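You operate a simulated robot arm through the tools that you are given. There is no shell and no other tool. Be economical: measure what you need, move in short steps, check, and stop when the job is done.

Carry out the task below with a simulated robot arm. There is one attempt and no reset: what you move stays moved.

TASK
Take the blue coil labelled "E750" from the folding table and put it on the middle shelf of the green shelf unit.

Only the result counts: the job must be done as asked and must still hold three seconds after the hand-in. Knocking over, shifting, dropping, spilling or breaking anything else fails it.

THE ROBOT
A 6-joint arm with a two-finger parallel gripper on a trunk, on a base that drives. Base frame: it is fixed to the floor where the robot stands at the start and does not move with it; the origin is under the middle of the robot, x ahead of it, y to its left, z up. Lengths are in mm, angles in degrees, forces in N, time in s.
Its first joint turns from -166.0 to 166.0 degrees. Places, roughly: middle shelf of the green shelf unit [-1600, 3000, 300]. Payload 3.43 kg.
The TCP is the grasp point between the finger pads, 34 mm short of the fingertips. In the tool frame z runs along the fingers and y along their closing line. Largest opening 128 mm; finger width 24, thickness 12; the body of the gripper, 48 by 130 mm, starts 96 mm behind the TCP.
Orientation is that of the tool frame in the base frame, as a unit quaternion [x, y, z, w]. With the fingers straight down and closing along the base's y, the tool's x points along the base's -x, its y along +y and its z along -z.

THE INTERFACE
- The arm moves only by the tool nudge_tool. Its argument "deltas" is a list that holds one entry, the list of rows, each a list of 6 numbers: the shift along the base's x, y, z in mm, then the turn, a rotation vector about the base's x, y, z in degrees. In form: [[[tx, ty, tz, rx, ry, rz], ...]]. A call has 1 to 8 rows; each row shifts and turns the commanded pose from where the row before left it. "grip" is the finger opening in mm, from 0 to 128, set as the call begins (left out, the last holds). Rows are played at 5 a second. More than 50 mm and 8.6 degrees between two rows, or a gripper value outside its range, and nothing of the call is played. A pose out of reach is approached as far as the arm can. The call stops where the force on the tool passes 40 N (or 10 N more than at its start, if that is more) or the arm is blocked; 0.2 s more then pass. Each finger travels about 153 mm/s and halts on what it meets, pressing with about 39 N; the grip force reading is that of the motor and also rises with nothing between the fingers. The clock runs only during rows and for 0.2 s after the last one: add rows that do not move to give the fingers time. The reply holds the time, the measured pose of the TCP, the force on the tool along the base axes, the opening and the grip force, in the units named above and with some noise.
- Cameras (640 x 400 px; columns grow to the right, rows downward): "scene" is now at [171.3, 200.6, 1219.9]; the picture's right is [-0.21, -0.98, 0.00], its down [-0.35, 0.08, -0.93] and it looks along [0.91, -0.20, -0.36] (base axes); focal length 290 px, centre (320, 200). "wrist" rides on the gripper at [76, -11, -160] in the tool frame; the picture's right is [0.15, 0.99, 0.00], its down [-0.88, 0.13, -0.46] and it looks along [-0.45, 0.07, 0.89] (tool axes); focal length 234 px, centre (320, 200). There is no depth. A picture from a camera that has moved, and an enlarged one, comes with that camera's place and axes in the base frame and with its lens.
- camera(camera): a new picture of that camera. No time passes.
- drive_base(legs): drives the robot by 1 to 6 legs, each [ahead, left, turn to the left] in mm, mm and degrees, along the robot's own axes; the way and the turn of a leg run together, so that a leg with both is an arc; at most 1500 mm and 180 degrees a leg. The arm and the cameras ride along, it lands a little off, and it stops where it bumps. It gives what a move gives.
- head_to(pan, tilt): turns the head with the scene camera to pan (to the left, within 143 degrees either way) and tilt (down, from -29 to 69), counted from straight ahead of the robot. It gives what a move gives.
- close_up(camera, box): a new picture of the part [left, top, right, bottom] of that camera's present view, enlarged. No time passes.
- sign_off(): hands the job in; it is judged then, once.

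Go step by step. Nothing tells you exact positions but the pictures and the camera data: compare them with the known pose of the tool, close in by small moves and look again before you grip or let go. The budget is 120 turns and 90 pictures, counting those below and the enlarged ones. Unless the task says otherwise, let go and move clear before handing in, and close with one line.

The tools are called after "Request:" as a command line: name --argument value ..., lists and objects as JSON in quotes. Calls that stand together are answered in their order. nudge_tool: Moves the arm, as the interface text tells. Its arguments: {"type":"object","properties":{"deltas":{"type":"array","items":{"type":"array","items":{"type":"array","items":{"type":"number"}}}},"grip":{"type":"number"}},"required":["deltas"]} The other tools are called the same way: drive_base (legs) drives the base; head_to (pan, tilt) turns the head that bears the scene camera; camera (camera) takes a picture; close_up (camera, box) takes an enlarged picture of a part of a camera's view; sign_off () hands the job in.

At the start:

```text
time_s: 0.0
eef_pos: [682.2, 27.9, 1046.8]
ee_rot: [0.0, 1.0, -0.001, -0.001]
contact_force: [0.9, -0.1, 0.3]
grip_width: 128.2
gripper_force: 0.0
robot x, y, heading: [-0.2, -3.1, 0.0]
head pan, tilt: [-12.3, 20.9]
```

scene: 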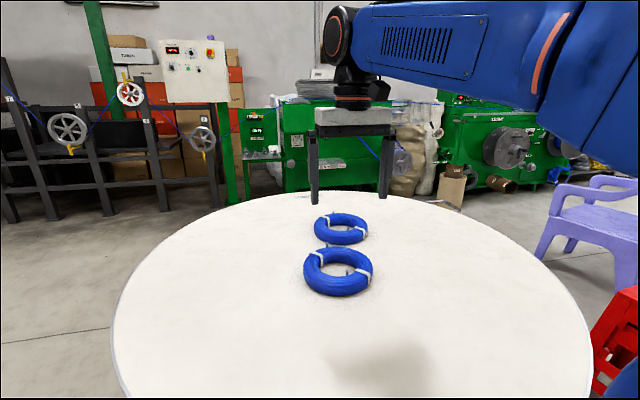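
wrist: 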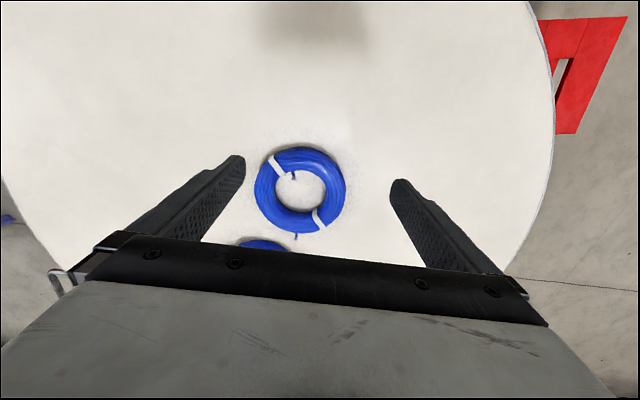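

I see two blue coils on the round white table, one nearer and one farther; I need to read the labels. I'll enlarge both views.

Request:
close_up --camera "scene" --box '[290, 200, 390, 305]'

Request:
close_up --camera "wrist" --box '[230, 130, 370, 260]'

```text
3.81 times, centred on (340, 252) of scene
camera zoom: at [171.3, 200.6, 1219.9], right [-0.21, -0.98, 0.0], down [-0.35, 0.08, -0.93], along [0.91, -0.2, -0.36], focal length 1105 px, centre (244, 0)
```

zoom: 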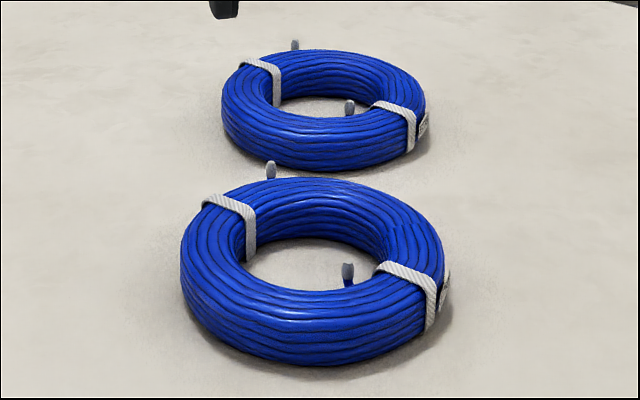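

```text
3.08 times, centred on (300, 195) of wrist
camera zoom: at [606.0, 17.8, 1206.4], right [-0.15, 0.99, 0.0], down [0.88, 0.13, 0.46], along [0.45, 0.07, -0.89], focal length 720 px, centre (382, 215)
```

zoom: 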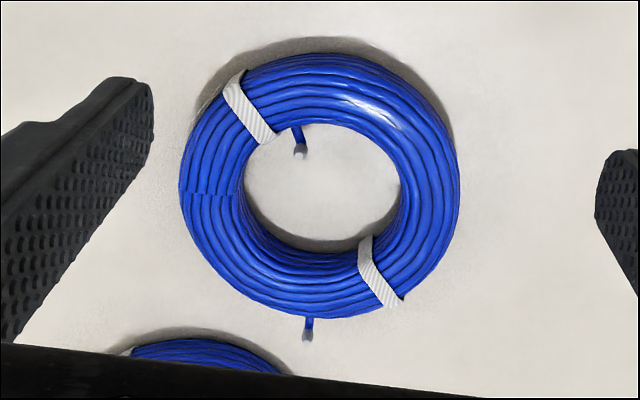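

The labels hang on the outer faces toward (-x,-y), so I'll move the wrist camera over to that side to read them.

Request:
nudge_tool --deltas '[[[-11, -32, -26, 0, 0, 6.5], [-11, -32, -26, 0, 0, 6.5], [-11, -32, -26, 0, 0, 6.5], [-11, -32, -26, 0, 0, 6.5], [-11, -32, -26, 0, 0, 6.5], [-11, -32, -26, 0, 0, 6.5], [-11, -32, -26, 0, 0, 6.5], [0, 0, 0, 0, 0, 0]]]'

Request:
camera --camera "wrist"

```text
time_s: 1.8
eef_pos: [603.4, -196.7, 864.4]
ee_rot: [-0.387, 0.922, 0.0, -0.001]
contact_force: [0.5, -0.2, 0.4]
grip_width: 128.2
gripper_force: 0.0
robot x, y, heading: [-0.2, 0.4, -0.2]
head pan, tilt: [-12.3, 20.9]
```

```text
85 pictures are left
camera wrist: at [558.9, -259.0, 1024.5], right [-0.81, 0.59, 0.0], down [0.52, 0.72, 0.46], along [0.27, 0.37, -0.89], focal length 234 px, centre (320, 200)
```

wrist: 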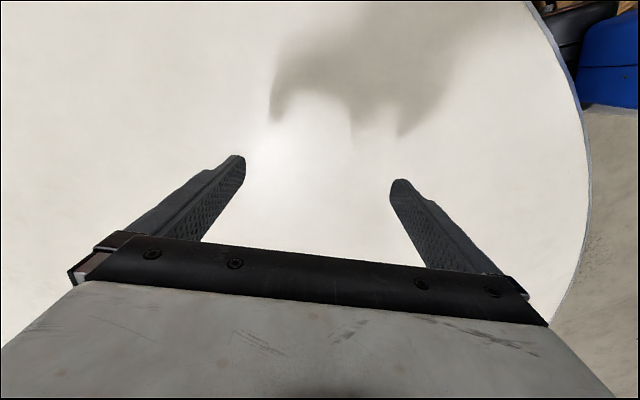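

The picture's top is rearward here, so the gripper hides what lies ahead. I'll tilt the tool so it points toward the coils and look again.

Request:
nudge_tool --deltas '[[[10, 4, 0, 6.08, -4.39, 0], [10, 4, 0, 6.08, -4.39, 0], [10, 4, 0, 6.08, -4.39, 0], [10, 4, 0, 6.08, -4.39, 0], [0, 0, 0, 0, 0, 0]]]'

Request:
camera --camera "wrist"

```text
time_s: 3.0
eef_pos: [644.3, -180.2, 865.3]
ee_rot: [-0.373, 0.891, 0.135, 0.22]
contact_force: [-0.6, -0.1, -0.1]
grip_width: 128.2
gripper_force: 0.1
robot x, y, heading: [2.3, -1.5, -0.1]
head pan, tilt: [-12.3, 20.9]
```

```text
84 pictures are left
camera wrist: at [558.6, -298.3, 965.0], right [-0.81, 0.59, 0.0], down [0.32, 0.44, 0.84], along [0.49, 0.68, -0.54], focal length 234 px, centre (320, 200)
```

wrist: 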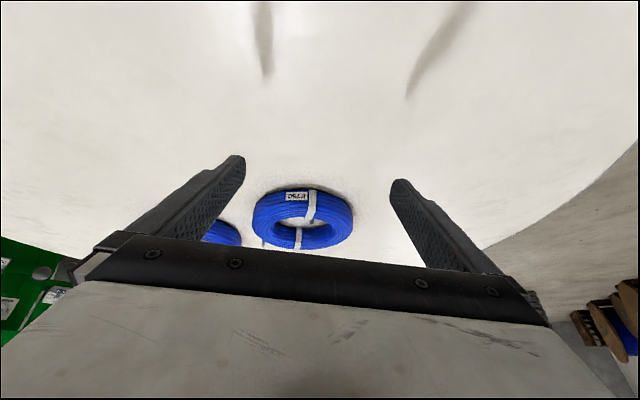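

Request:
close_up --camera "wrist" --box '[270, 180, 330, 218]'

Request:
close_up --camera "wrist" --box '[195, 170, 365, 260]'

```text
10.53 times, centred on (300, 199) of wrist
camera zoom: at [558.6, -298.3, 965.0], right [-0.81, 0.59, 0.0], down [0.32, 0.44, 0.84], along [0.49, 0.68, -0.54], focal length 2465 px, centre (530, 210)
```

zoom: 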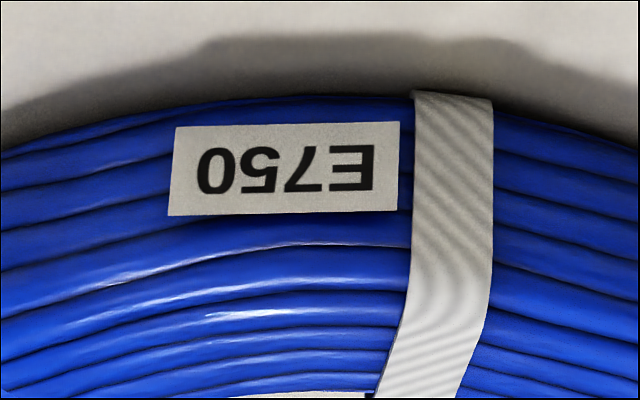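

```text
3.76 times, centred on (280, 215) of wrist
camera zoom: at [558.6, -298.3, 965.0], right [-0.81, 0.59, 0.0], down [0.32, 0.44, 0.84], along [0.49, 0.68, -0.54], focal length 882 px, centre (471, 144)
```

zoom: 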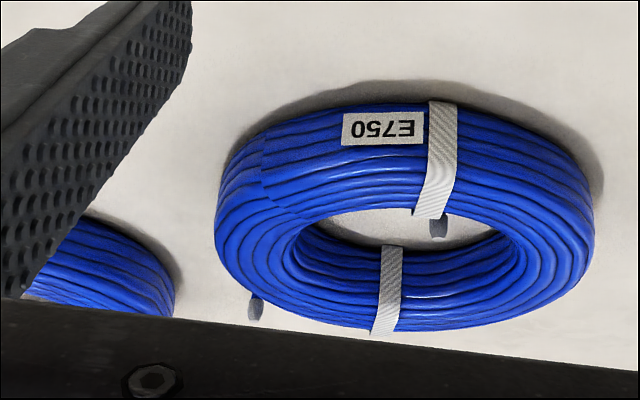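

The near coil is E750 (centre about x 808, y 11). Before choosing a grasp I want to see the shelf and how much clearance it has.

Request:
head_to --pan 120 --tilt 15

Request:
camera --camera "scene"

```text
time_s: 5.1
eef_pos: [644.4, -180.1, 864.7]
ee_rot: [-0.374, 0.891, 0.135, 0.22]
contact_force: [0.0, 0.0, -0.4]
grip_width: 128.0
gripper_force: 0.2
robot x, y, heading: [-1.3, 2.3, 0.1]
head pan, tilt: [120.0, 15.0]
```

```text
81 pictures are left
camera scene: at [33.7, 301.3, 1229.5], right [0.87, 0.5, 0.0], down [0.13, -0.22, -0.97], along [-0.48, 0.84, -0.26], focal length 290 px, centre (320, 200)
```

scene: 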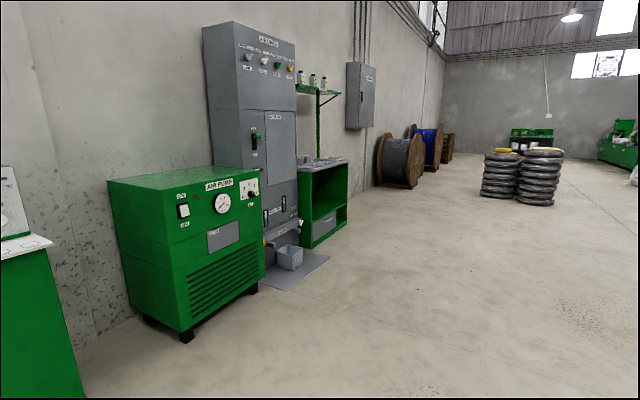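

Request:
close_up --camera "scene" --box '[260, 140, 370, 270]'

```text
3.08 times, centred on (315, 205) of scene
camera zoom: at [33.7, 301.3, 1229.5], right [0.87, 0.5, 0.0], down [0.13, -0.22, -0.97], along [-0.48, 0.84, -0.26], focal length 892 px, centre (335, 185)
```

zoom: 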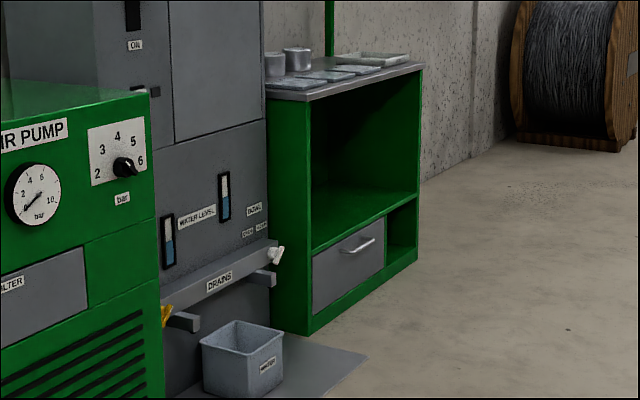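

The shelf unit's front is at about x −1380, facing +x. The middle shelf is at z≈290 with roughly 430 mm above it, so I'll grip the coil at its +y side with the tool tilted about 45° to enter the compartment from the front. Next I'll bring the tool to that orientation, clear of the table, and look.

Request:
nudge_tool --deltas '[[[-6, 20, 12, -6.08, 4.39, 0], [-6, 20, 12, -6.08, 4.39, 0], [-6, 20, 12, -6.08, 4.39, 0], [-6, 20, 12, -6.08, 4.39, 0], [-6, 20, 8, 0, 0, -6.5], [-6, 20, 8, 0, 0, -6.5], [-6, 20, 8, 0, 0, -6.5], [-6, 20, 8, 0, 0, -6.5]]]'

Request:
nudge_tool --deltas '[[[-12, 35, 0, 0, 0, -6.5], [-12, 35, 0, 0, 0, -6.5], [-12, 35, 0, 0, 0, -6.5], [0, 0, 0, 0, -7.5, 0], [0, 0, 0, 0, -7.5, 0], [0, 0, 0, 0, -7.5, 0], [0, 0, 0, 0, -7.5, 0], [0, 0, 0, 0, -7.5, 0]]]'

Request:
head_to --pan -12 --tilt 30

Request:
camera --camera "scene"

Request:
camera --camera "wrist"

```text
time_s: 6.9
eef_pos: [597.5, -20.8, 945.7]
ee_rot: [-0.168, 0.986, 0.0, 0.0]
contact_force: [-0.3, -0.2, 0.4]
grip_width: 128.0
gripper_force: 0.1
robot x, y, heading: [1.6, 0.7, 0.1]
head pan, tilt: [120.0, 15.0]
```

```text
time_s: 8.7
eef_pos: [561.5, 86.6, 945.4]
ee_rot: [0.0, 0.947, 0.0, 0.322]
contact_force: [0.2, -0.5, 0.4]
grip_width: 127.9
gripper_force: 0.1
robot x, y, heading: [-2.3, 0.6, 0.3]
head pan, tilt: [120.0, 15.0]
```

```text
time_s: 10.9
eef_pos: [560.6, 86.0, 944.2]
ee_rot: [0.001, 0.947, -0.001, 0.321]
contact_force: [0.3, 0.1, 1.1]
grip_width: 128.0
gripper_force: 0.1
robot x, y, heading: [1.1, -1.7, -0.6]
head pan, tilt: [-12.0, 30.0]
```

```text
79 pictures are left
camera scene: at [168.9, 201.7, 1205.3], right [-0.21, -0.98, 0.0], down [-0.49, 0.1, -0.87], along [0.85, -0.18, -0.5], focal length 290 px, centre (320, 200)
```

scene: 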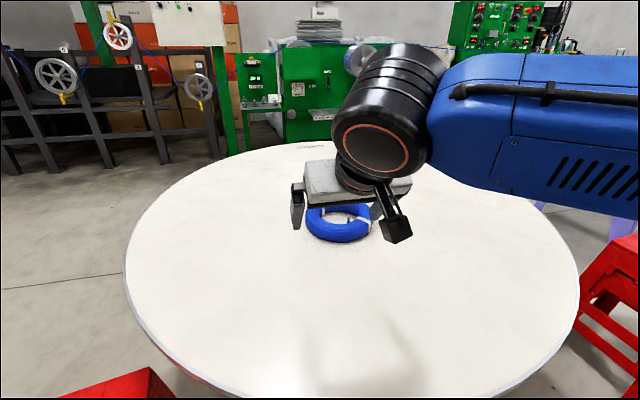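

```text
78 pictures are left
camera wrist: at [403.6, 74.9, 1025.7], right [-0.12, 0.99, -0.09], down [0.42, 0.13, 0.9], along [0.9, 0.07, -0.43], focal length 234 px, centre (320, 200)
```

wrist: 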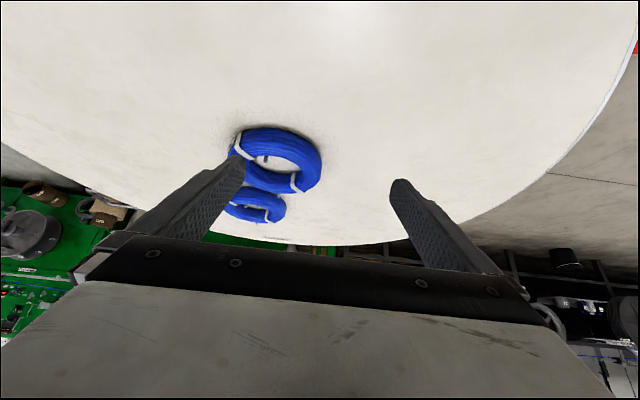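

The tool is now tilted the right way. I'll enlarge to measure the coil in both views.

Request:
close_up --camera "wrist" --box '[215, 110, 335, 230]'

Request:
close_up --camera "scene" --box '[290, 180, 400, 250]'

```text
3.33 times, centred on (275, 170) of wrist
camera zoom: at [403.6, 74.9, 1025.7], right [-0.12, 0.99, -0.09], down [0.42, 0.13, 0.9], along [0.9, 0.07, -0.43], focal length 781 px, centre (470, 300)
```

zoom: 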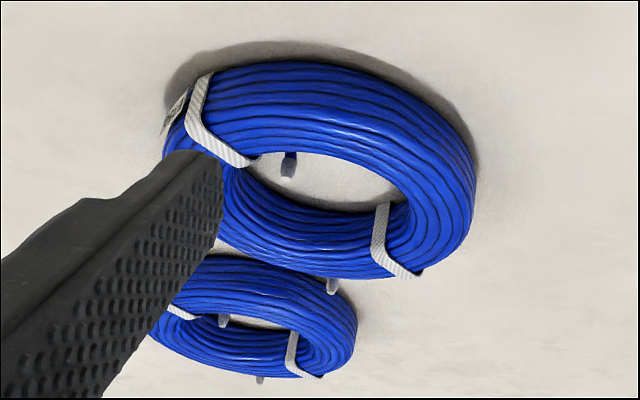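

```text
5.71 times, centred on (345, 215) of scene
camera zoom: at [168.9, 201.7, 1205.3], right [-0.21, -0.98, 0.0], down [-0.49, 0.1, -0.87], along [0.85, -0.18, -0.5], focal length 1658 px, centre (177, 114)
```

zoom: 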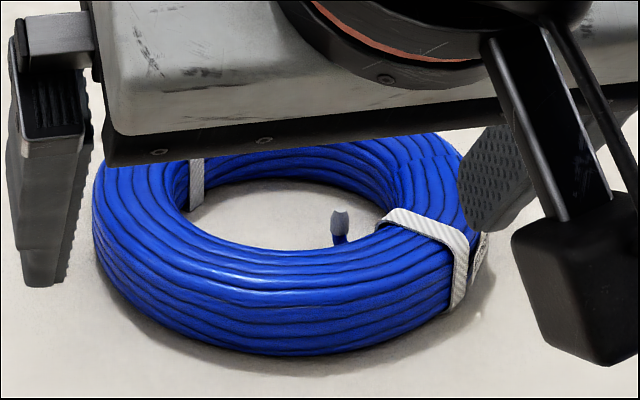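

Coil centre is about (822, 9), outer radius ~94 and hole radius ~55, so the +y side tube is centred at y≈83. I'll finish the tilt and go to a pre-grasp pose 200 mm back along the tool direction.

Request:
nudge_tool --deltas '[[[34, -1, -10, 0, -7.4, 0], [34, -1, -10, 0, 0, 0], [34, 0, -9, 0, 0, 0], [0, 0, 0, 0, 0, 0]]]' --grip 104

Request:
nudge_tool --deltas '[[[30, 0, -30, 0, 0, 0], [30, 0, -30, 0, 0, 0], [15, 0, -15, 0, 0, 0], [0, 0, 0, 0, 0, 0]]]'

Request:
camera --camera "wrist"

Request:
camera --camera "scene"

```text
time_s: 11.9
eef_pos: [665.8, 82.7, 914.6]
ee_rot: [0.001, 0.924, -0.001, 0.383]
contact_force: [-0.2, -0.4, -0.3]
grip_width: 104.2
gripper_force: 0.0
robot x, y, heading: [-2.1, -0.4, -0.1]
head pan, tilt: [-12.0, 30.0]
```

```text
time_s: 12.9
eef_pos: [738.1, 85.7, 841.5]
ee_rot: [0.001, 0.924, -0.001, 0.382]
contact_force: [0.1, -0.4, 0.4]
grip_width: 103.7
gripper_force: 0.1
robot x, y, heading: [-1.5, 1.9, -0.3]
head pan, tilt: [-12.0, 30.0]
```

```text
75 pictures are left
camera wrist: at [570.6, 74.3, 900.4], right [-0.1, 0.99, -0.1], down [0.3, 0.13, 0.94], along [0.95, 0.07, -0.31], focal length 234 px, centre (320, 200)
```

wrist: 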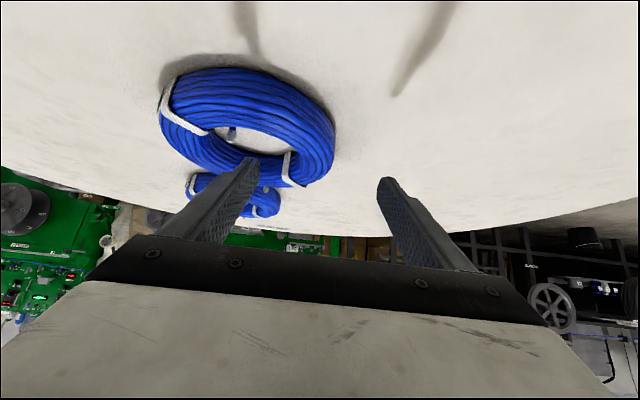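

```text
74 pictures are left
camera scene: at [168.8, 201.6, 1205.3], right [-0.21, -0.98, 0.0], down [-0.49, 0.1, -0.87], along [0.85, -0.18, -0.5], focal length 290 px, centre (320, 200)
```

scene: 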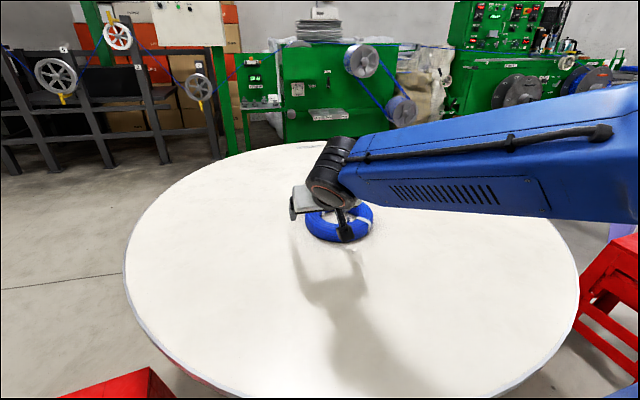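

Lateral alignment looks right (coil's +y edge ≈ y 100). I'll continue along the tool direction to the grasp depth.

Request:
nudge_tool --deltas '[[[17, -1, -17, 0, 0, 0], [17, 0, -17, 0, 0, 0], [16, 0, -16, 0, 0, 0], [0, 0, 0, 0, 0, 0]]]'

Request:
camera --camera "wrist"

Request:
close_up --camera "scene" --box '[270, 170, 390, 250]'

```text
time_s: 13.9
eef_pos: [788.3, 83.5, 790.9]
ee_rot: [0.0, 0.924, 0.0, 0.382]
contact_force: [0.1, 0.8, -0.5]
grip_width: 103.7
gripper_force: 0.1
robot x, y, heading: [0.3, 0.5, -0.0]
head pan, tilt: [-12.0, 30.0]
```

```text
73 pictures are left
camera wrist: at [621.4, 71.9, 850.3], right [-0.1, 0.99, -0.1], down [0.3, 0.13, 0.94], along [0.95, 0.07, -0.31], focal length 234 px, centre (320, 200)
```

wrist: 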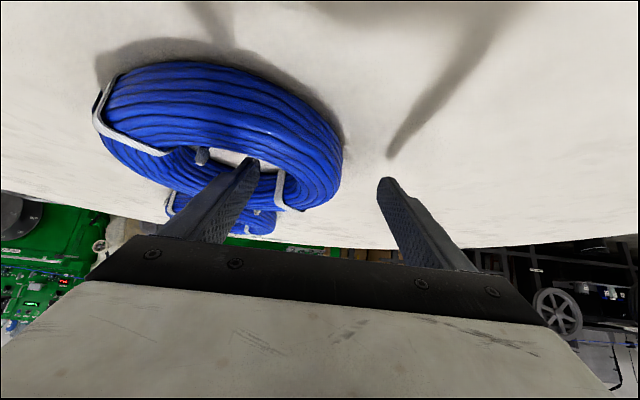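

```text
5.00 times, centred on (330, 210) of scene
camera zoom: at [168.8, 201.6, 1205.3], right [-0.21, -0.98, 0.0], down [-0.49, 0.1, -0.87], along [0.85, -0.18, -0.5], focal length 1450 px, centre (270, 150)
```

zoom: 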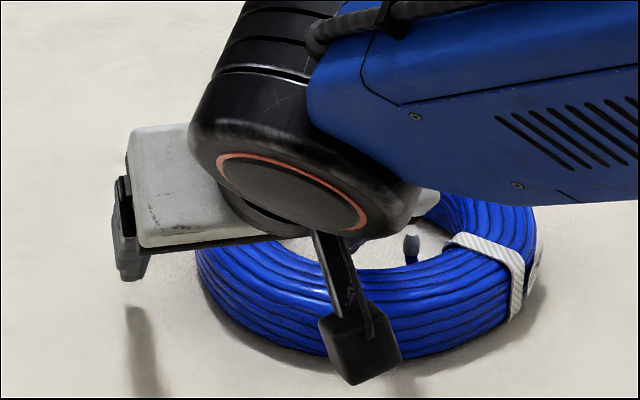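

The inner finger is entering the hole and nothing is touched. The last 16 mm come next, then a check.

Request:
nudge_tool --deltas '[[[8, 0, -8, 0, 0, 0], [8, 0, -8, 0, 0, 0], [0, 0, 0, 0, 0, 0]]]'

Request:
close_up --camera "wrist" --box '[80, 40, 460, 278]'

```text
time_s: 14.7
eef_pos: [804.3, 83.0, 773.7]
ee_rot: [0.0, 0.924, 0.0, 0.382]
contact_force: [0.1, -0.3, -1.0]
grip_width: 104.0
gripper_force: 0.1
robot x, y, heading: [3.0, 0.7, 0.2]
head pan, tilt: [-12.0, 30.0]
```

```text
1.68 times, centred on (270, 159) of wrist
camera zoom: at [637.8, 71.7, 833.7], right [-0.1, 0.99, -0.1], down [0.3, 0.13, 0.94], along [0.95, 0.07, -0.31], focal length 394 px, centre (404, 269)
```

zoom: 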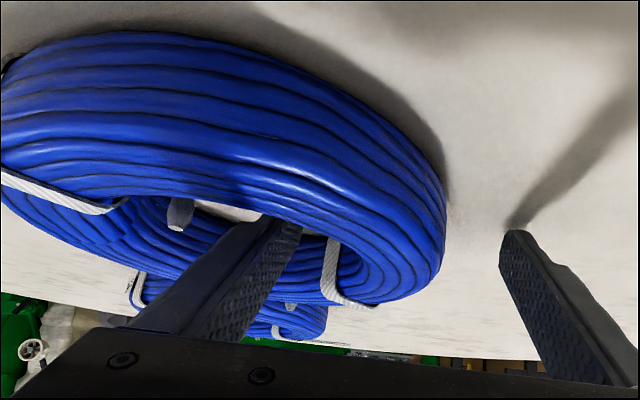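

The inner finger is in the hole and the outer one is outside the coil. Closing now.

Request:
nudge_tool --deltas '[[[0, 0, 0, 0, 0, 0], [0, 0, 0, 0, 0, 0], [0, 0, 0, 0, 0, 0], [0, 0, 0, 0, 0, 0], [0, 0, 0, 0, 0, 0]]]' --grip 0

Request:
camera --camera "wrist"

```text
time_s: 15.9
eef_pos: [803.7, 83.6, 774.6]
ee_rot: [0.0, 0.924, 0.0, 0.383]
contact_force: [6.6, 2.6, 15.3]
grip_width: 47.2
gripper_force: 39.2
robot x, y, heading: [-0.7, -0.5, 0.1]
head pan, tilt: [-12.0, 30.0]
```

```text
70 pictures are left
camera wrist: at [637.7, 71.9, 834.4], right [-0.1, 0.99, -0.1], down [0.3, 0.13, 0.94], along [0.95, 0.07, -0.31], focal length 234 px, centre (320, 200)
```

wrist: 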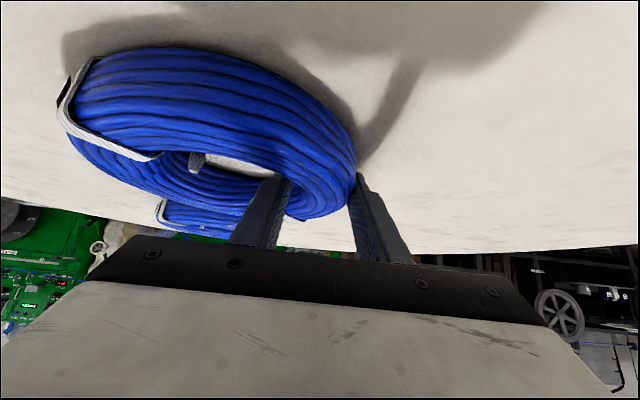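

The tube is gripped, with 47 mm opening at 39 N. I'll lift it slightly straight up and check that it follows.

Request:
nudge_tool --deltas '[[[0, 0, 10, 0, 0, 0], [0, 0, 15, 0, 0, 0], [0, 0, 20, 0, 0, 0], [0, 0, 20, 0, 0, 0], [0, 0, 0, 0, 0, 0]]]'

Request:
camera --camera "wrist"

Request:
camera --camera "scene"

```text
time_s: 17.1
eef_pos: [804.2, 82.0, 838.6]
ee_rot: [0.0, 0.924, 0.0, 0.382]
contact_force: [-0.6, -0.8, -5.4]
grip_width: 41.9
gripper_force: 38.9
robot x, y, heading: [-1.8, -2.1, 0.1]
head pan, tilt: [-12.0, 30.0]
```

```text
69 pictures are left
camera wrist: at [637.8, 71.0, 898.6], right [-0.1, 0.99, -0.1], down [0.3, 0.13, 0.94], along [0.95, 0.07, -0.31], focal length 234 px, centre (320, 200)
```

wrist: 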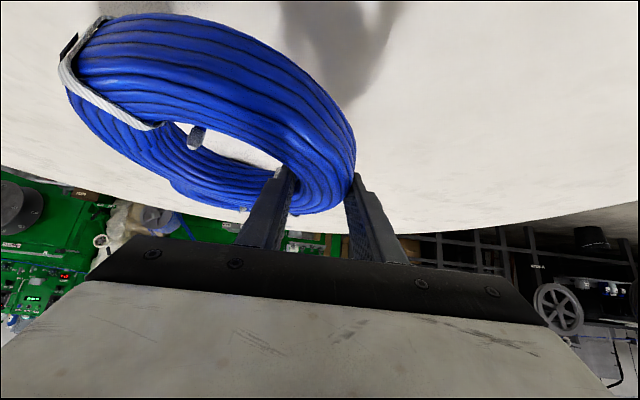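

```text
68 pictures are left
camera scene: at [169.0, 201.7, 1205.3], right [-0.21, -0.98, 0.0], down [-0.49, 0.1, -0.87], along [0.85, -0.18, -0.5], focal length 290 px, centre (320, 200)
```

scene: 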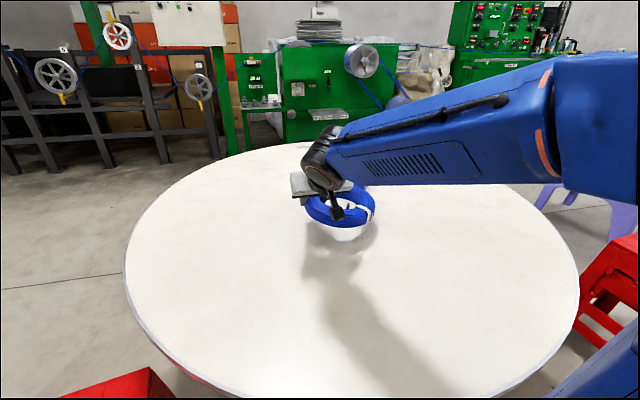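

The coil lifts cleanly with a slight sag. I'll raise and retract it, then look around for the driving route.

Request:
nudge_tool --deltas '[[[-20, 0, 20, 0, 0, 0], [-30, 0, 20, 0, 0, 0], [-30, 0, 20, 0, 0, 0], [-30, 0, 20, 0, 0, 0], [-30, 0, 20, 0, 0, 0], [-30, 0, 20, 0, 0, 0], [-30, 0, 10, 0, 0, 0], [0, 0, 0, 0, 0, 0]]]'

Request:
head_to --pan 50 --tilt 40

Request:
camera --camera "scene"

Request:
head_to --pan 125 --tilt 45

Request:
camera --camera "scene"

Request:
head_to --pan -140 --tilt 40

Request:
camera --camera "scene"

Request:
camera --camera "wrist"

```text
time_s: 18.9
eef_pos: [606.4, 83.2, 966.8]
ee_rot: [0.0, 0.924, 0.0, 0.382]
contact_force: [-0.6, 0.7, -7.1]
grip_width: 41.8
gripper_force: 38.7
robot x, y, heading: [-0.2, -0.7, -0.2]
head pan, tilt: [-12.0, 30.0]
```

```text
time_s: 20.2
eef_pos: [605.4, 81.5, 968.2]
ee_rot: [0.0, 0.924, 0.0, 0.383]
contact_force: [-0.1, 0.7, -5.3]
grip_width: 41.6
gripper_force: 39.1
robot x, y, heading: [2.1, 3.0, -0.1]
head pan, tilt: [50.0, 40.0]
```

```text
67 pictures are left
camera scene: at [135.2, 285.5, 1190.0], right [0.77, -0.64, 0.0], down [-0.41, -0.49, -0.77], along [0.49, 0.59, -0.64], focal length 290 px, centre (320, 200)
```

scene: 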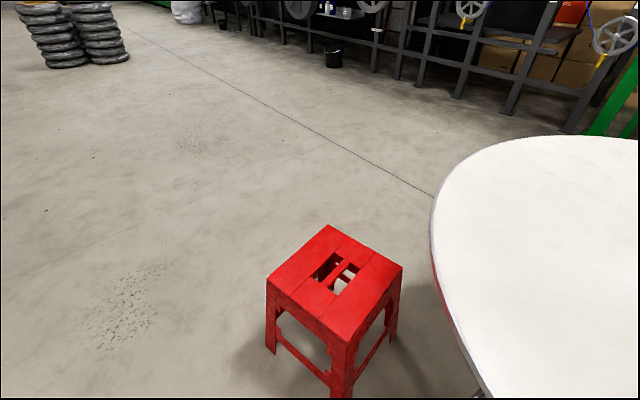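

```text
time_s: 21.7
eef_pos: [605.9, 82.2, 967.6]
ee_rot: [0.0, 0.924, 0.0, 0.382]
contact_force: [0.5, 0.2, -5.0]
grip_width: 41.6
gripper_force: 39.5
robot x, y, heading: [2.2, -1.0, 0.1]
head pan, tilt: [125.0, 45.0]
```

```text
66 pictures are left
camera scene: at [33.9, 287.1, 1182.7], right [0.82, 0.57, 0.0], down [0.41, -0.58, -0.71], along [-0.41, 0.58, -0.71], focal length 290 px, centre (320, 200)
```

scene: 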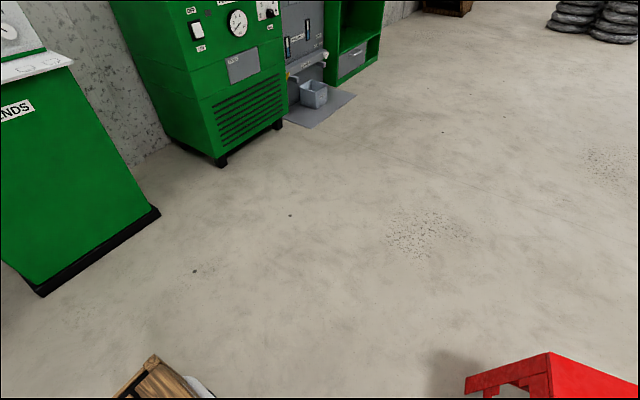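

```text
time_s: 25.4
eef_pos: [606.4, 82.1, 968.0]
ee_rot: [0.001, 0.924, -0.001, 0.382]
contact_force: [0.6, 0.9, -6.1]
grip_width: 41.6
gripper_force: 39.7
robot x, y, heading: [-2.5, 0.5, 0.1]
head pan, tilt: [-140.0, 40.0]
```

```text
65 pictures are left
camera scene: at [15.4, 165.8, 1190.0], right [-0.64, 0.77, 0.0], down [0.49, 0.41, -0.77], along [-0.59, -0.49, -0.64], focal length 290 px, centre (320, 200)
```

scene: 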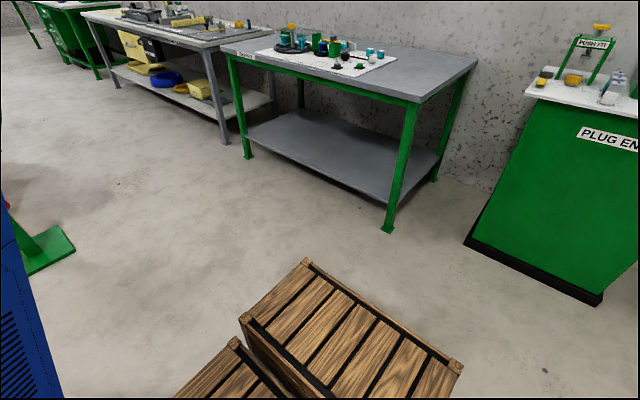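

```text
64 pictures are left
camera wrist: at [439.2, 70.9, 1027.9], right [-0.1, 0.99, -0.1], down [0.3, 0.13, 0.94], along [0.95, 0.07, -0.31], focal length 234 px, centre (320, 200)
```

wrist: 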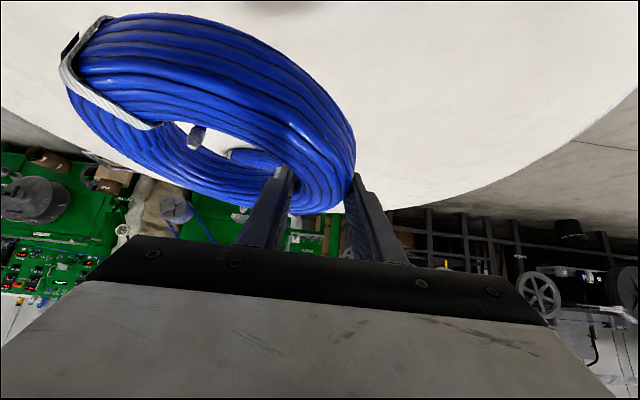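

There's a red stool to the front left and wooden crates behind the robot. I need to see the base footprint before driving, so I'll look down on both sides.

Request:
head_to --pan 90 --tilt 69

Request:
camera --camera "scene"

Request:
head_to --pan 143 --tilt 65

Request:
camera --camera "scene"

```text
time_s: 28.6
eef_pos: [604.9, 81.4, 969.0]
ee_rot: [0.001, 0.924, -0.001, 0.382]
contact_force: [1.7, -0.3, -5.9]
grip_width: 41.3
gripper_force: 38.9
robot x, y, heading: [-0.4, 0.1, 0.3]
head pan, tilt: [90.0, 68.8]
```

```text
63 pictures are left
camera scene: at [80.5, 276.3, 1153.9], right [1.0, 0.0, 0.0], down [0.0, -0.93, -0.36], along [0.0, 0.36, -0.93], focal length 290 px, centre (320, 200)
```

scene: 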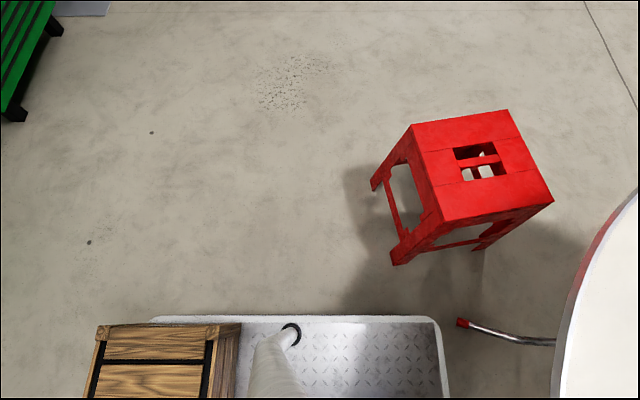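

```text
time_s: 29.9
eef_pos: [605.8, 82.6, 968.9]
ee_rot: [0.0, 0.924, -0.001, 0.382]
contact_force: [0.1, -0.3, -5.5]
grip_width: 41.3
gripper_force: 39.0
robot x, y, heading: [1.1, 2.3, 0.1]
head pan, tilt: [143.0, 65.0]
```

```text
62 pictures are left
camera scene: at [32.1, 257.0, 1157.7], right [0.6, 0.8, 0.0], down [0.72, -0.55, -0.42], along [-0.34, 0.25, -0.91], focal length 290 px, centre (320, 200)
```

scene: 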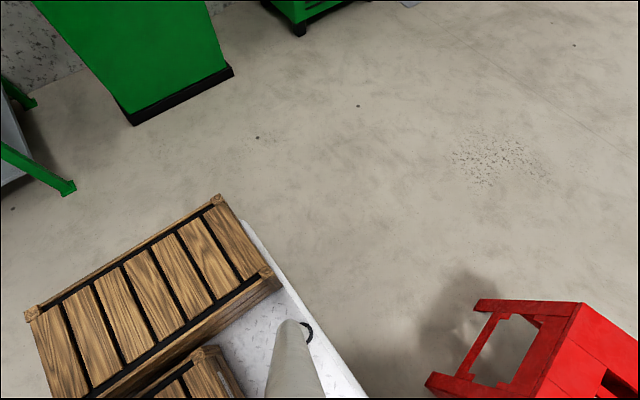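

The crates ride on the robot's own platform (about x −470..460, y ±255). I'll back off 300 mm, strafe left past the stool through the open floor and check.

Request:
drive_base --legs '[[-300, 0, 0], [0, 1400, 0], [0, 700, 0]]'

Request:
camera --camera "wrist"

Request:
head_to --pan 110 --tilt 30

Request:
camera --camera "scene"

```text
time_s: 41.9
eef_pos: [282.2, 2204.0, 966.9]
ee_rot: [-0.011, 0.924, 0.005, 0.382]
contact_force: [-0.8, 0.9, -6.6]
grip_width: 40.8
gripper_force: 39.0
robot x, y, heading: [-319.7, 2106.4, 1.3]
head pan, tilt: [143.0, 65.0]
```

```text
61 pictures are left
camera wrist: at [115.4, 2189.6, 1027.9], right [-0.13, 0.99, -0.1], down [0.3, 0.14, 0.94], along [0.95, 0.09, -0.31], focal length 234 px, centre (320, 200)
```

wrist: 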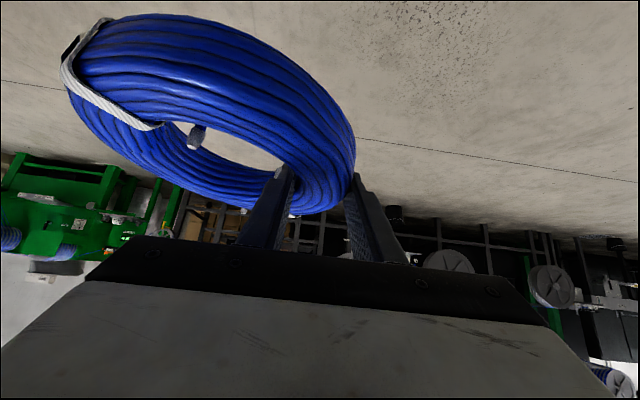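

```text
time_s: 43.0
eef_pos: [282.1, 2204.4, 968.2]
ee_rot: [-0.011, 0.924, 0.004, 0.382]
contact_force: [-0.2, -0.3, -6.7]
grip_width: 40.8
gripper_force: 39.3
robot x, y, heading: [-324.0, 2104.1, 1.4]
head pan, tilt: [110.0, 30.0]
```

```text
60 pictures are left
camera scene: at [-279.8, 2414.5, 1205.3], right [0.93, 0.37, 0.0], down [0.18, -0.47, -0.87], along [-0.32, 0.81, -0.5], focal length 290 px, centre (320, 200)
```

scene: 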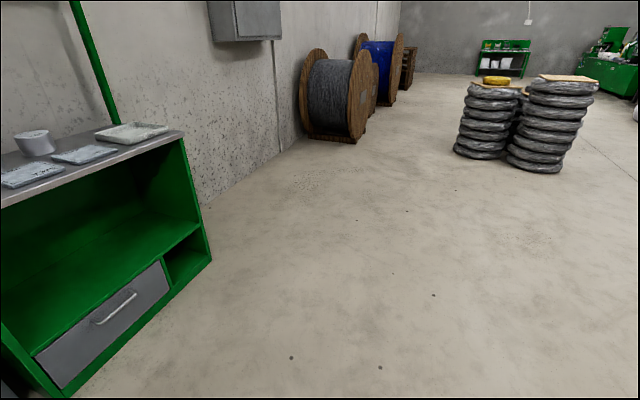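

The shelf unit is well visible and the floor is free. I'll go on to y≈3000 and turn 180° with ample space.

Request:
drive_base --legs '[[150, 880, -1.4], [0, 0, 90], [0, 0, 90]]'

Request:
head_to --pan -10 --tilt 30

Request:
camera --camera "scene"

Request:
camera --camera "wrist"

```text
time_s: 55.4
eef_pos: [-782.9, 2919.9, 968.4]
ee_rot: [0.924, 0.006, -0.383, 0.002]
contact_force: [-0.5, 0.2, -5.5]
grip_width: 40.7
gripper_force: 39.0
robot x, y, heading: [-178.9, 3010.4, -179.1]
head pan, tilt: [110.0, 30.0]
```

```text
time_s: 57.4
eef_pos: [-783.3, 2919.3, 967.7]
ee_rot: [0.924, 0.007, -0.382, 0.002]
contact_force: [-0.4, 0.3, -5.1]
grip_width: 40.6
gripper_force: 39.1
robot x, y, heading: [-180.9, 3010.6, -179.5]
head pan, tilt: [-10.0, 30.0]
```

```text
59 pictures are left
camera scene: at [-345.0, 2804.2, 1205.3], right [0.16, 0.99, 0.0], down [0.49, -0.08, -0.87], along [-0.85, 0.14, -0.5], focal length 290 px, centre (320, 200)
```

scene: 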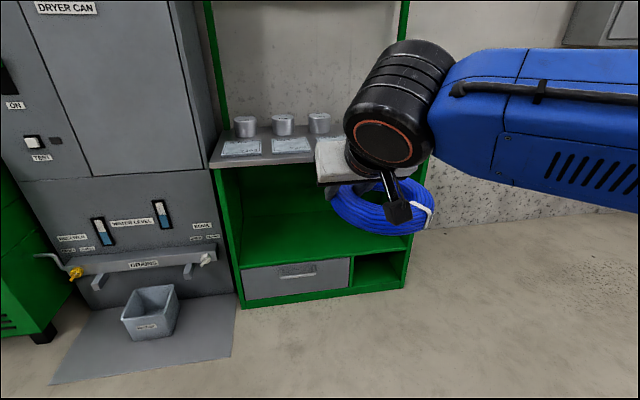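

```text
58 pictures are left
camera wrist: at [-617.8, 2933.0, 1027.8], right [0.12, -0.99, -0.1], down [-0.3, -0.13, 0.94], along [-0.95, -0.08, -0.31], focal length 234 px, centre (320, 200)
```

wrist: 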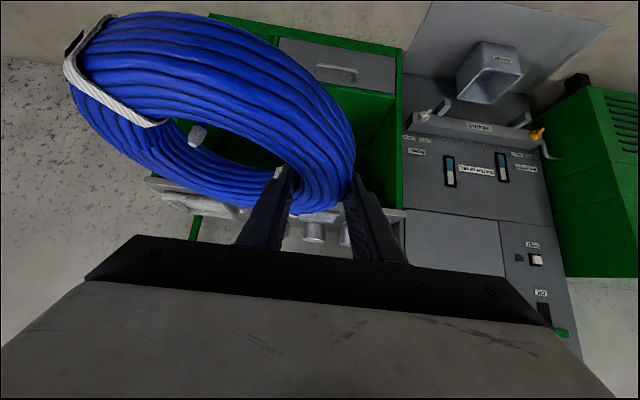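

The robot faces the shelf unit. Front plane is x≈−1390, middle shelf z≈285, underside of the top z≈745, and the coil centre is at y≈2993. I'll lower the arm here in the open, extending slightly, before driving in.

Request:
nudge_tool --deltas '[[[-16, 0, -46, 0, 0, 0], [-16, 0, -46, 0, 0, 0], [-16, 0, -46, 0, 0, 0], [-16, 0, -46, 0, 0, 0], [-16, 0, -46, 0, 0, 0], [-16, 0, -46, 0, 0, 0], [0, 0, 0, 0, 0, 0]]]'

Request:
nudge_tool --deltas '[[[-16, 0, -46, 0, 0, 0], [-16, 0, -46, 0, 0, 0], [-16, 0, -46, 0, 0, 0], [-16, 0, -46, 0, 0, 0], [-16, 0, -46, 0, 0, 0], [-16, 0, -46, 0, 0, 0], [0, 0, 0, 0, 0, 0]]]'

Request:
camera --camera "scene"

Request:
camera --camera "wrist"

```text
time_s: 59.0
eef_pos: [-878.7, 2922.1, 691.6]
ee_rot: [0.924, 0.007, -0.381, 0.002]
contact_force: [0.0, -0.5, -5.3]
grip_width: 40.8
gripper_force: 38.9
robot x, y, heading: [-177.0, 3009.1, -179.1]
head pan, tilt: [-10.0, 30.0]
```

```text
time_s: 60.6
eef_pos: [-1007.0, 2900.8, 442.0]
ee_rot: [0.925, 0.007, -0.381, -0.003]
contact_force: [0.6, -0.3, -6.3]
grip_width: 40.5
gripper_force: 39.1
out of reach, approached as far as the arm can: row 1, 2, 3, 6
robot x, y, heading: [-177.5, 3011.7, -179.1]
head pan, tilt: [-10.0, 30.0]
```

```text
57 pictures are left
camera scene: at [-345.0, 2804.2, 1205.3], right [0.16, 0.99, 0.0], down [0.49, -0.08, -0.87], along [-0.85, 0.14, -0.5], focal length 290 px, centre (320, 200)
```

scene: 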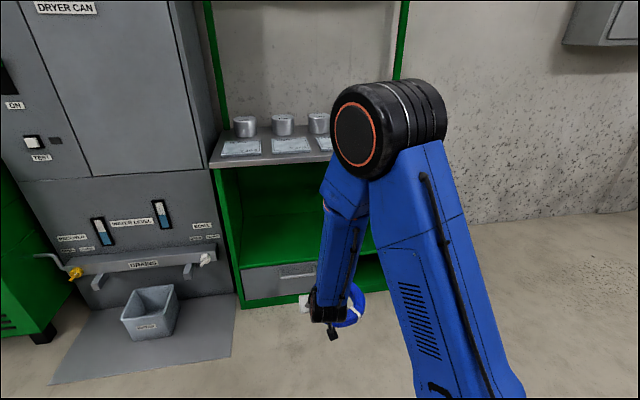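

```text
56 pictures are left
camera wrist: at [-841.2, 2914.2, 501.9], right [0.12, -0.99, -0.11], down [-0.3, -0.14, 0.94], along [-0.95, -0.07, -0.32], focal length 234 px, centre (320, 200)
```

wrist: 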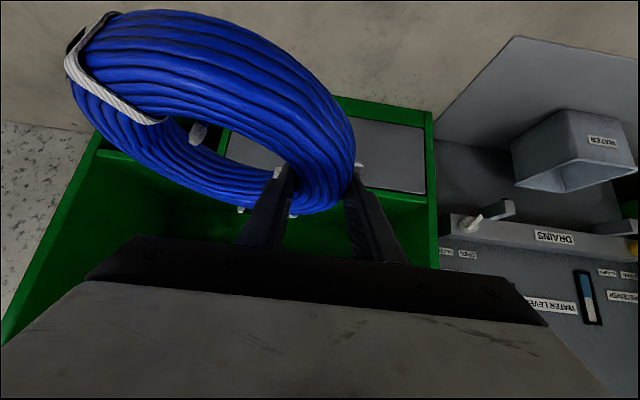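

The elbow now stands almost over the wrist, so the forearm would meet the counter edge if I drove in deep like this. I'll extend the arm further from the robot so the forearm leans back, and see how it responds.

Request:
nudge_tool --deltas '[[[-25, 0, 0, 0, 0, 0], [-25, 0, 0, 0, 0, 0], [-25, 0, 0, 0, 0, 0], [0, 0, 0, 0, 0, 0]]]'

Request:
camera --camera "scene"

```text
time_s: 61.6
eef_pos: [-1082.2, 2901.9, 441.7]
ee_rot: [0.924, 0.006, -0.381, 0.003]
contact_force: [-0.8, -0.3, -5.4]
grip_width: 40.9
gripper_force: 38.6
robot x, y, heading: [-176.0, 3010.3, -179.2]
head pan, tilt: [-10.0, 30.0]
```

```text
55 pictures are left
camera scene: at [-345.1, 2804.2, 1205.3], right [0.16, 0.99, 0.0], down [0.49, -0.08, -0.87], along [-0.85, 0.14, -0.5], focal length 290 px, centre (320, 200)
```

scene: 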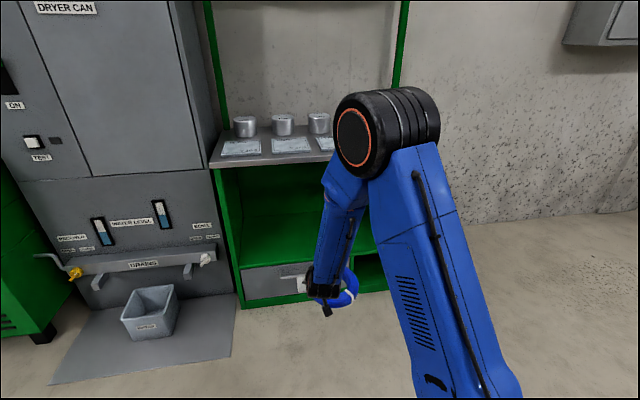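

That works, so I'll extend further and lower slightly.

Request:
nudge_tool --deltas '[[[-20, 0, -8, 0, 0, 0], [-20, 0, -8, 0, 0, 0], [-20, 0, -8, 0, 0, 0], [-15, 0, 0, 0, 0, 0], [0, 0, 0, 0, 0, 0]]]'

Request:
camera --camera "scene"

Request:
camera --camera "wrist"

```text
time_s: 62.8
eef_pos: [-1155.2, 2900.4, 419.3]
ee_rot: [0.925, 0.007, -0.381, 0.003]
contact_force: [-0.7, 0.3, -5.2]
grip_width: 40.8
gripper_force: 38.3
robot x, y, heading: [-177.3, 3010.6, -179.3]
head pan, tilt: [-10.0, 30.0]
```

```text
54 pictures are left
camera scene: at [-345.1, 2804.2, 1205.3], right [0.16, 0.99, 0.0], down [0.49, -0.08, -0.87], along [-0.85, 0.14, -0.5], focal length 290 px, centre (320, 200)
```

scene: 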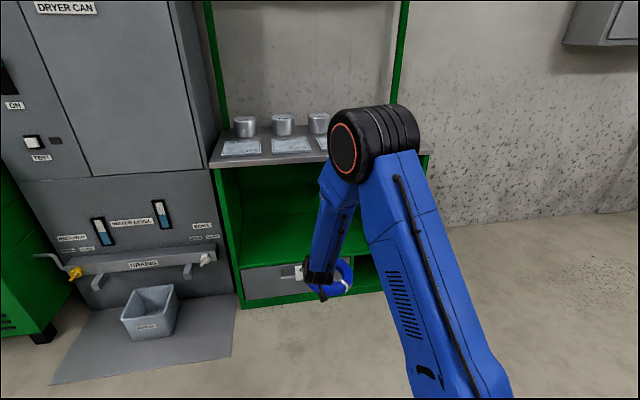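

```text
53 pictures are left
camera wrist: at [-990.3, 2913.5, 477.6], right [0.12, -0.99, -0.1], down [-0.3, -0.13, 0.94], along [-0.95, -0.08, -0.31], focal length 234 px, centre (320, 200)
```

wrist: 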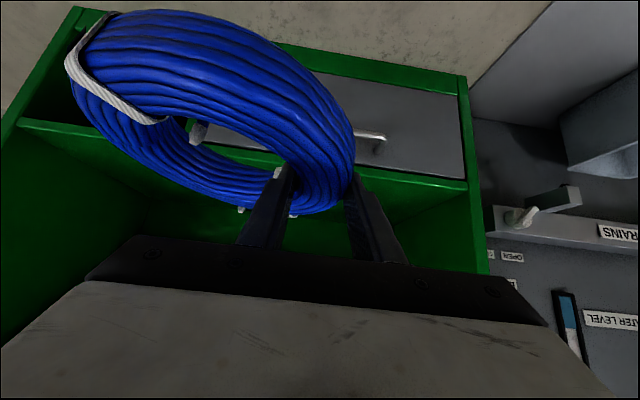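

Alignment is good: the shelf is at z≈275–290, spanning y 2590–3400, and the coil hangs above it. I'll drive forward 220 mm first and check.

Request:
drive_base --legs '[[220, 0, 0]]'

Request:
camera --camera "scene"

Request:
camera --camera "wrist"

```text
time_s: 64.5
eef_pos: [-1376.3, 2898.6, 417.8]
ee_rot: [0.924, 0.005, -0.382, 0.002]
contact_force: [-0.5, 0.2, -5.7]
grip_width: 40.8
gripper_force: 39.4
robot x, y, heading: [-399.7, 3006.4, -179.3]
head pan, tilt: [-10.0, 30.0]
```

```text
52 pictures are left
camera scene: at [-565.6, 2801.6, 1205.3], right [0.16, 0.99, 0.0], down [0.49, -0.08, -0.87], along [-0.85, 0.14, -0.5], focal length 290 px, centre (320, 200)
```

scene: 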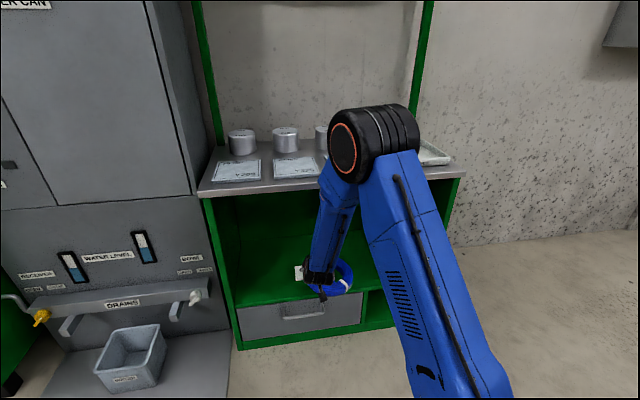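

```text
51 pictures are left
camera wrist: at [-1210.4, 2912.1, 477.6], right [0.12, -0.99, -0.1], down [-0.3, -0.13, 0.94], along [-0.95, -0.08, -0.31], focal length 234 px, centre (320, 200)
```

wrist: 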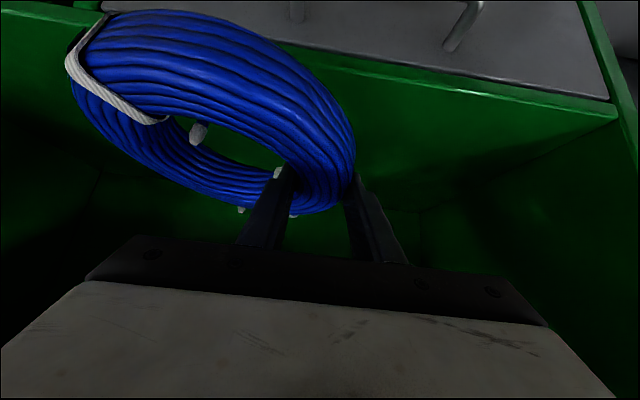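

Clear so far; shelf surface z≈276. I'll go in 130 mm more, keeping the forearm outside the counter edge.

Request:
drive_base --legs '[[80, 0, 0], [50, 0, 0]]'

Request:
camera --camera "scene"

Request:
close_up --camera "scene" --box '[240, 130, 440, 300]'

Request:
camera --camera "wrist"

```text
time_s: 66.1
eef_pos: [-1507.3, 2896.2, 417.3]
ee_rot: [0.924, 0.006, -0.381, 0.003]
contact_force: [1.0, -0.3, -6.0]
grip_width: 40.8
gripper_force: 39.0
robot x, y, heading: [-526.8, 3008.3, -179.3]
head pan, tilt: [-10.0, 30.0]
```

```text
50 pictures are left
camera scene: at [-695.6, 2799.9, 1205.3], right [0.16, 0.99, 0.0], down [0.49, -0.08, -0.87], along [-0.85, 0.14, -0.5], focal length 290 px, centre (320, 200)
```

scene: 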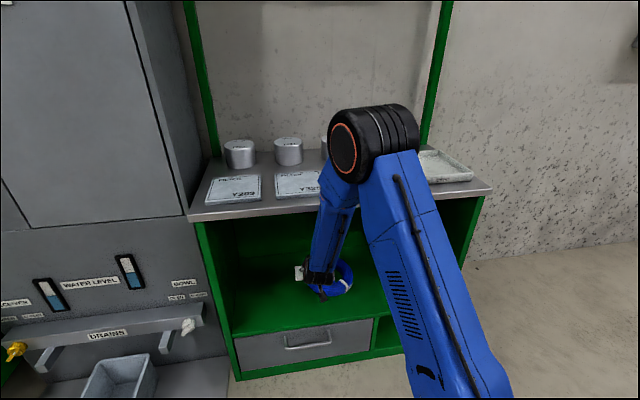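

```text
2.35 times, centred on (340, 215) of scene
camera zoom: at [-695.6, 2799.9, 1205.3], right [0.16, 0.99, 0.0], down [0.49, -0.08, -0.87], along [-0.85, 0.14, -0.5], focal length 682 px, centre (273, 165)
```

zoom: 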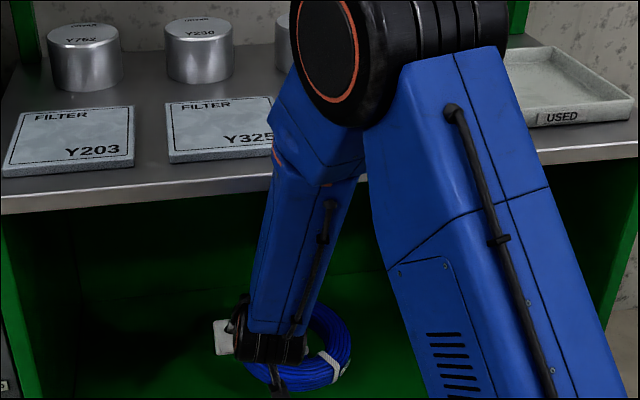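

```text
48 pictures are left
camera wrist: at [-1340.4, 2910.1, 477.6], right [0.12, -0.99, -0.1], down [-0.3, -0.13, 0.94], along [-0.95, -0.08, -0.31], focal length 234 px, centre (320, 200)
```

wrist: 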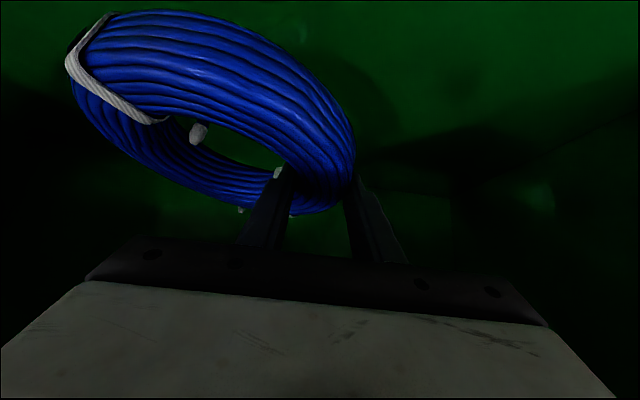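

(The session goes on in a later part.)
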